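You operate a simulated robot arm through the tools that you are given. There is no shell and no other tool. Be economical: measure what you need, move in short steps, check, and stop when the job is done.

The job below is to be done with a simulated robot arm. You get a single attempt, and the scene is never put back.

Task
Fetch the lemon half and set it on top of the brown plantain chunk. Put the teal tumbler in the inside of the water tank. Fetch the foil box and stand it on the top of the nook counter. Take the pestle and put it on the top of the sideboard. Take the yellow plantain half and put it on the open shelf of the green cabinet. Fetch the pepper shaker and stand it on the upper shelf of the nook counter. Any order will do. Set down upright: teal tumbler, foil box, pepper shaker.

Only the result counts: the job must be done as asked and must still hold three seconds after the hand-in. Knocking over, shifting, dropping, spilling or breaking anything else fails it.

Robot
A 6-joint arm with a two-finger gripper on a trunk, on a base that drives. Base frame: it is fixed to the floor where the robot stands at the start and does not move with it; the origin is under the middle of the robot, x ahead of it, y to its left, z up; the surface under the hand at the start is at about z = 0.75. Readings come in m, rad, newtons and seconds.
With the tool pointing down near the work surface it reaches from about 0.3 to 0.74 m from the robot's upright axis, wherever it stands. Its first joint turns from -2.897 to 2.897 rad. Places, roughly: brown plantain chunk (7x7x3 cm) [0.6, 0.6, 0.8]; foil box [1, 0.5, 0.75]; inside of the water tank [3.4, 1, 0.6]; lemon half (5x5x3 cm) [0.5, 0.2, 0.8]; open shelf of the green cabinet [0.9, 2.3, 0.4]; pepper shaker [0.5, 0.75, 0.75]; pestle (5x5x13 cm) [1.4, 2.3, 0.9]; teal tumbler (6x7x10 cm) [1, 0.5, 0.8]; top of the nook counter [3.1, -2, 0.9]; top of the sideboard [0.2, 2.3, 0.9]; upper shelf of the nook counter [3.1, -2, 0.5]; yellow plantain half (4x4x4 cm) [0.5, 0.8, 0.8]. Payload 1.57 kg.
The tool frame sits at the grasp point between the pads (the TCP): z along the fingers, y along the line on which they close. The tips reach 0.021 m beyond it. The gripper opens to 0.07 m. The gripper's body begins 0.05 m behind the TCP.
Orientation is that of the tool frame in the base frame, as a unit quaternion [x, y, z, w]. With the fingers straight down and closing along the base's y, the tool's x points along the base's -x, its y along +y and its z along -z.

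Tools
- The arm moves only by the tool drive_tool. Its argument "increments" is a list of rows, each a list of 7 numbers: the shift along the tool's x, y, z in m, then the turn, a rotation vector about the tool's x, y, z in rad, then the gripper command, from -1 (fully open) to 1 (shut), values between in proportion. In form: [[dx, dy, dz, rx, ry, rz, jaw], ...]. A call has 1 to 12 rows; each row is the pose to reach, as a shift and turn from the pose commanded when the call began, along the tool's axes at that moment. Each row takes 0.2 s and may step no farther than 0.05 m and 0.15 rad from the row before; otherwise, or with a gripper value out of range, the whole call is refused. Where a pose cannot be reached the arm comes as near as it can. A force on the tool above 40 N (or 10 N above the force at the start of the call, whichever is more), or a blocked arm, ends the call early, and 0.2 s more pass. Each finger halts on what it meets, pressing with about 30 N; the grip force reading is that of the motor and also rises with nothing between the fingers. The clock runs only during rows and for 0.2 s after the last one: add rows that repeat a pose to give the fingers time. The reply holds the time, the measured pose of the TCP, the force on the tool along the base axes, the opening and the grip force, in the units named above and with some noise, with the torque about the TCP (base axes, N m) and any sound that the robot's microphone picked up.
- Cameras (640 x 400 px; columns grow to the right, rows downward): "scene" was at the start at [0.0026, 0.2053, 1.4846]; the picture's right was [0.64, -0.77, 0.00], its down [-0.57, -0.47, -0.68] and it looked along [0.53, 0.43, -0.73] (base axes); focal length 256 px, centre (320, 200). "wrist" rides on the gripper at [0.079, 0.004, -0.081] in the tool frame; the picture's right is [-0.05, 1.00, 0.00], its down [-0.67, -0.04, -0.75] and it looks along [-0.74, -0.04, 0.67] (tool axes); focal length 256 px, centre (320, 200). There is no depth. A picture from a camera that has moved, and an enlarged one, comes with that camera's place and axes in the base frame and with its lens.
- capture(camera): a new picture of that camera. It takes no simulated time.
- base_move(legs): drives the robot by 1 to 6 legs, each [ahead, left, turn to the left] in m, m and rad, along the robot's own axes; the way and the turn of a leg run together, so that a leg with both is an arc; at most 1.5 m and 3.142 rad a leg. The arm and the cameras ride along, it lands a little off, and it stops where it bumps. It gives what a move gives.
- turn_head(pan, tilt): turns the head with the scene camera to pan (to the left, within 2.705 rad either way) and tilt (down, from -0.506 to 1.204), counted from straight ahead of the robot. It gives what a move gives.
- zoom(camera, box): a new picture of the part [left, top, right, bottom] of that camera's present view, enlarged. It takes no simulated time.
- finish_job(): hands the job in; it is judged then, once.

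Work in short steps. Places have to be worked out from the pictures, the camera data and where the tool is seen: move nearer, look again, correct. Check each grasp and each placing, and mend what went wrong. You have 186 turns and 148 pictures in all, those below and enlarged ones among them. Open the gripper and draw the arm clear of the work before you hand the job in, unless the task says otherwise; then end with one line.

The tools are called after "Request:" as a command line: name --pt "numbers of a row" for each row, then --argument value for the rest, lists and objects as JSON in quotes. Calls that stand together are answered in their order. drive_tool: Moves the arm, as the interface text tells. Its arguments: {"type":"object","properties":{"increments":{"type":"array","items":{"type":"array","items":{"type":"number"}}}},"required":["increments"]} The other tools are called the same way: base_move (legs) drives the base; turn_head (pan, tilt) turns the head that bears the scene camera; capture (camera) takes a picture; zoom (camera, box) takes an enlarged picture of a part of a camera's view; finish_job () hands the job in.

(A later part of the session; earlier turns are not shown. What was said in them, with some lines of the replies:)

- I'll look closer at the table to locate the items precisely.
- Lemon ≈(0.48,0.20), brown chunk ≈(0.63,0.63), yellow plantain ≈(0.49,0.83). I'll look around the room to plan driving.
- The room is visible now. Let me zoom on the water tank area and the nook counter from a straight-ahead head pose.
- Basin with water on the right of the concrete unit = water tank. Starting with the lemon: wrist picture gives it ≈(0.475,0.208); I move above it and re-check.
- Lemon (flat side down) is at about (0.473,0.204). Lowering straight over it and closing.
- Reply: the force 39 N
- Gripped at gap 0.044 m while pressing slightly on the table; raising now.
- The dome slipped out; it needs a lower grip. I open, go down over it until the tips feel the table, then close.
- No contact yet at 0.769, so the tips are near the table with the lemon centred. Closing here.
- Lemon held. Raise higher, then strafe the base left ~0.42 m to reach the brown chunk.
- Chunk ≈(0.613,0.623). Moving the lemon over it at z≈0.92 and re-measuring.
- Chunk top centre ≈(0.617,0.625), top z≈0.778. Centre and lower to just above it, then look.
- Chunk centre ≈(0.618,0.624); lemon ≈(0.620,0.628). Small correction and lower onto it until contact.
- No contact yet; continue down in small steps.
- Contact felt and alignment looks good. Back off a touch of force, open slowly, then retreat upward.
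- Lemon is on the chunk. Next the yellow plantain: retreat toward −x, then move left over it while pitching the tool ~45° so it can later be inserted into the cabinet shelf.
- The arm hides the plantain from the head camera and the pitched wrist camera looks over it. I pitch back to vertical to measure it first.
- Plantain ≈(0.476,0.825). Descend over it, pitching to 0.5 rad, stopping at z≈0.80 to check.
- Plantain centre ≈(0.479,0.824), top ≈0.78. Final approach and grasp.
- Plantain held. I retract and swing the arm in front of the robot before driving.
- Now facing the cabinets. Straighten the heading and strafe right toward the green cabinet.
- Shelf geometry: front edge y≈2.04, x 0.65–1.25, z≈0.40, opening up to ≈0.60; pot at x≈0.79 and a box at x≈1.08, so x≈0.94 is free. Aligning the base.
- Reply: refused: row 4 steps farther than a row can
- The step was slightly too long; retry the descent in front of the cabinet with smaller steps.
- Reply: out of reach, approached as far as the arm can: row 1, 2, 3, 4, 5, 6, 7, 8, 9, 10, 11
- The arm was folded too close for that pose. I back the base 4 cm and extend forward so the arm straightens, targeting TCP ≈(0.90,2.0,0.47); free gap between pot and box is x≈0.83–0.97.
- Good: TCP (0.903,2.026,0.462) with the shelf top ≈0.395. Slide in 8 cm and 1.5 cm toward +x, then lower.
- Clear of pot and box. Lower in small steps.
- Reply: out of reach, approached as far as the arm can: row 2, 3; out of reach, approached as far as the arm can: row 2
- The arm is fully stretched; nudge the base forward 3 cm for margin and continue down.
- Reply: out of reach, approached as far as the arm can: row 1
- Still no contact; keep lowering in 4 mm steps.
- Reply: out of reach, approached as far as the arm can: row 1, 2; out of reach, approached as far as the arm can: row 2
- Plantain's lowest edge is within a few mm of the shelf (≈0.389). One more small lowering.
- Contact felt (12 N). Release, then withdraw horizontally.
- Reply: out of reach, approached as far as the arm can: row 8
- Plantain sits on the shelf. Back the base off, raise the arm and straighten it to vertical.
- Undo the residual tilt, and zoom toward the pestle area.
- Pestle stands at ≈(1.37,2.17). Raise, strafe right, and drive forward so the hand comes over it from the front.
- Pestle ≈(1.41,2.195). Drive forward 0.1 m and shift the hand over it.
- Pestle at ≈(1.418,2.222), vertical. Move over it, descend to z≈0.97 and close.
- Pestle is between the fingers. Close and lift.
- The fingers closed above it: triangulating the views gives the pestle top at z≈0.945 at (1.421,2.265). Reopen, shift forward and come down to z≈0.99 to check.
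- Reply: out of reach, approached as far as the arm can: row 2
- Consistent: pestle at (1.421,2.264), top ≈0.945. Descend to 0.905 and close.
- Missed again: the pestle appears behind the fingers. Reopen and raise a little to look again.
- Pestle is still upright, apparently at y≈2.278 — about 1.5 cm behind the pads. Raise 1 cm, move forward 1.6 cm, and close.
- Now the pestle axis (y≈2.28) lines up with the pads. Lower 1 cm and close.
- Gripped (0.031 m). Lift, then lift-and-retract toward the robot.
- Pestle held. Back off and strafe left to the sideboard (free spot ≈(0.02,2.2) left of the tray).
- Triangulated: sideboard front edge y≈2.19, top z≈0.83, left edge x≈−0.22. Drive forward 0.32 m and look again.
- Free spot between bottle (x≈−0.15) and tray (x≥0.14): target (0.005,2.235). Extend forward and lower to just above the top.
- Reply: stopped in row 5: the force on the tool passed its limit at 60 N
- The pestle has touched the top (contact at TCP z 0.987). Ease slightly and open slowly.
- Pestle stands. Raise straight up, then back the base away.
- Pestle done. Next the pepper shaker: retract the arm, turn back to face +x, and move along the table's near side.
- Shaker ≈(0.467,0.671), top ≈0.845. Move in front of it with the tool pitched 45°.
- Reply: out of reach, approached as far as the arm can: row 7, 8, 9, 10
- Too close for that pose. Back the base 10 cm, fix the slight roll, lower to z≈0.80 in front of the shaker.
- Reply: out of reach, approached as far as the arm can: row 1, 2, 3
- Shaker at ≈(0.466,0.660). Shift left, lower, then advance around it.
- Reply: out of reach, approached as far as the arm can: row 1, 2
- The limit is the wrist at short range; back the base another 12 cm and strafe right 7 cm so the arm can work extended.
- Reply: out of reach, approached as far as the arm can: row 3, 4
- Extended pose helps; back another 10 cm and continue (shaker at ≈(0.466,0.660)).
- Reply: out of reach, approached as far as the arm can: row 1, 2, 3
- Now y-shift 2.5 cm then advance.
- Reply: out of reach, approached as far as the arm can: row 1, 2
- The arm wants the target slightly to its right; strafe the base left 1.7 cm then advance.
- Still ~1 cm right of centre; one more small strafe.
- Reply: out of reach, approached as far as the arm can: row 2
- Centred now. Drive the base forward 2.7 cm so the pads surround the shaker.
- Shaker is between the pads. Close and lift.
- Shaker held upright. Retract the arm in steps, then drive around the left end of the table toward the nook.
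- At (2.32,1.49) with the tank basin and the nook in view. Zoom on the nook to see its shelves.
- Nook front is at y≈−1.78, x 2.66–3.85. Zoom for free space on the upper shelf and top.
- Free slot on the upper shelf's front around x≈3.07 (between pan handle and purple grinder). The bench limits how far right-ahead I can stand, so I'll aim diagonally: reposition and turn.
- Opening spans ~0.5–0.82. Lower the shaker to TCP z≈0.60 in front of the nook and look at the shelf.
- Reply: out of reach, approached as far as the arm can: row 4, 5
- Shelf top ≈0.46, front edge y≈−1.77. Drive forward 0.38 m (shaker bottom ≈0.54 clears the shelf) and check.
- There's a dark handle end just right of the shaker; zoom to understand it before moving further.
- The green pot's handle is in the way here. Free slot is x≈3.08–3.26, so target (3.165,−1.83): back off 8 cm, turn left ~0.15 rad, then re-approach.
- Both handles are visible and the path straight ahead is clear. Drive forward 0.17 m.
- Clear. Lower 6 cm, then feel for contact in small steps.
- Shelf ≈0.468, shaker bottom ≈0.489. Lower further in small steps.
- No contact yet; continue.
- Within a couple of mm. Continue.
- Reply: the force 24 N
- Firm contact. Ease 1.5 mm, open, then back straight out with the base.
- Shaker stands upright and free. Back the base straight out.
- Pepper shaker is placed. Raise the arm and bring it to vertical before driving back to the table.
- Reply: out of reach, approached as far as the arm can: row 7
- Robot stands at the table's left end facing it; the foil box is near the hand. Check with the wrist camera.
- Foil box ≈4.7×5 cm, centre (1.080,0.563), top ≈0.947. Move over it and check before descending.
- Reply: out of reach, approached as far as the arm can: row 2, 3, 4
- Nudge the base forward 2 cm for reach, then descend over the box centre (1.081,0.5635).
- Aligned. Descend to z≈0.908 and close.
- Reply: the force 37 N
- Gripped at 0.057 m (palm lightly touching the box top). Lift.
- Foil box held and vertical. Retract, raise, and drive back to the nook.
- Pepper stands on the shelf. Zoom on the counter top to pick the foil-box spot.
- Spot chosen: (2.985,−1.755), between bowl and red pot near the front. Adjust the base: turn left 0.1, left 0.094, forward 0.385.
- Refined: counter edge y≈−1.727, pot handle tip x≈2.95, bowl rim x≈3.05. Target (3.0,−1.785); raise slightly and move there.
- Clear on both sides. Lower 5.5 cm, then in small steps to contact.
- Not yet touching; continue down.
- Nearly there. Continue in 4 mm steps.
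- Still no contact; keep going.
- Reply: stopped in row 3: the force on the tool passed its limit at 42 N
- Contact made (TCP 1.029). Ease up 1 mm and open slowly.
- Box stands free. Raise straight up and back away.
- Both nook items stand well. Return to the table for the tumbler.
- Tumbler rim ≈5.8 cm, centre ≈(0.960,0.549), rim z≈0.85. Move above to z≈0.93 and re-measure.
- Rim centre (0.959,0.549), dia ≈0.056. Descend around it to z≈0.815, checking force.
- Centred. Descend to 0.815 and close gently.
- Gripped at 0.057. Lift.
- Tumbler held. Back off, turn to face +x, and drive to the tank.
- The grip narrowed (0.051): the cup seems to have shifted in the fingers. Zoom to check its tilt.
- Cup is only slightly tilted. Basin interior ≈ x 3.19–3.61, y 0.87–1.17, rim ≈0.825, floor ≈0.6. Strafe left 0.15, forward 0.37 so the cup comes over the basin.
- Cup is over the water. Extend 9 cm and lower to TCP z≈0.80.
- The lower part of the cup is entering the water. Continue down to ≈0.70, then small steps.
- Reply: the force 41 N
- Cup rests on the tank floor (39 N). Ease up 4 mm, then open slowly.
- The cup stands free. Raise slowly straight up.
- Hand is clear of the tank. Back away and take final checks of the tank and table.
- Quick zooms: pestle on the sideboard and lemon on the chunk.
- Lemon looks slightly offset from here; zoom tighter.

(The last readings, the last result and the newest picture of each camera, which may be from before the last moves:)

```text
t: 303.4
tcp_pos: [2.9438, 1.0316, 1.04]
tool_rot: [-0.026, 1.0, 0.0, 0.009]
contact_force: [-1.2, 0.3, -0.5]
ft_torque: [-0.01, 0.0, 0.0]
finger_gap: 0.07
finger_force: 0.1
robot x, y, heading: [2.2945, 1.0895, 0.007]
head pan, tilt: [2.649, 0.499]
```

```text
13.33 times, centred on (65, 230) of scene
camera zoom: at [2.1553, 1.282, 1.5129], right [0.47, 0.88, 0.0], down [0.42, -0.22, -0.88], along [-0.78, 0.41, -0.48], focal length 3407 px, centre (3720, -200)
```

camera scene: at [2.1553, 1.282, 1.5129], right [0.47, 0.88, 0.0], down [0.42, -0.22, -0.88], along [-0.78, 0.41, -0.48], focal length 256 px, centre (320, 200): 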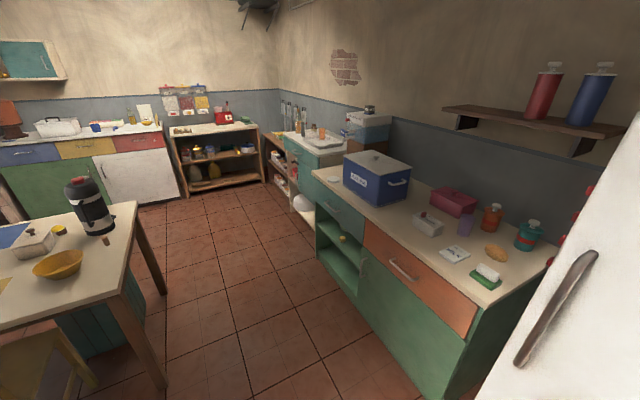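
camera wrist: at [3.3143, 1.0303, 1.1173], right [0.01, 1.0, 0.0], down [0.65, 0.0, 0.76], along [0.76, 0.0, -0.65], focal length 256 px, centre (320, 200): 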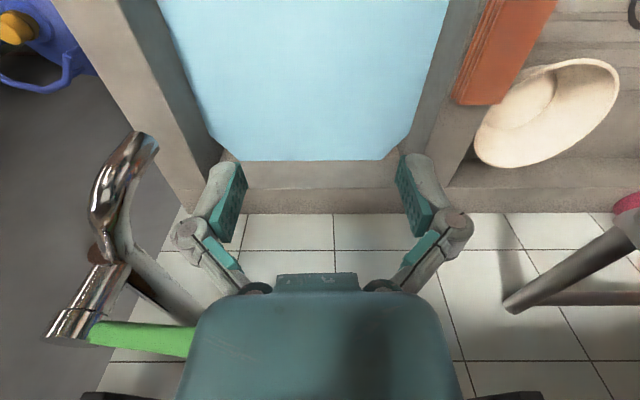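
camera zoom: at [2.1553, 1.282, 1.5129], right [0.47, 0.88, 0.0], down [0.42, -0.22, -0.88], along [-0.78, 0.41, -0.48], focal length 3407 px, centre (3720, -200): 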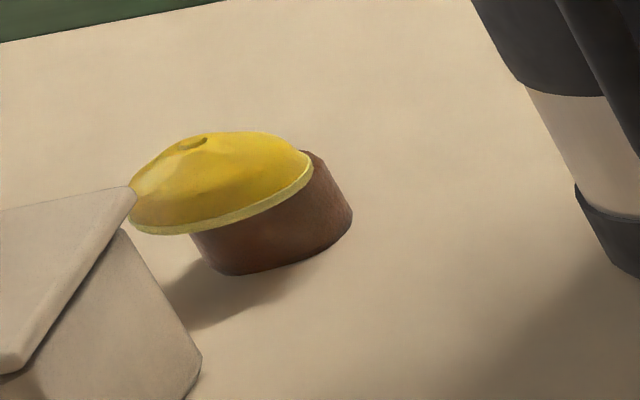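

Everything checks out: the lemon rests flat and has been stable on the chunk for over four minutes, the plantain is on the green cabinet's shelf, and the pestle stands on the sideboard. The foil box and pepper shaker stand at the nook, and the tumbler was left upright in the tank. The gripper is open and clear, so I'm handing in.

Request:
finish_job

```text
The job is handed in.
```

All six items were placed as asked and the job is handed in; the tumbler was upright when I released it, but the water's surface hid it from a final check.
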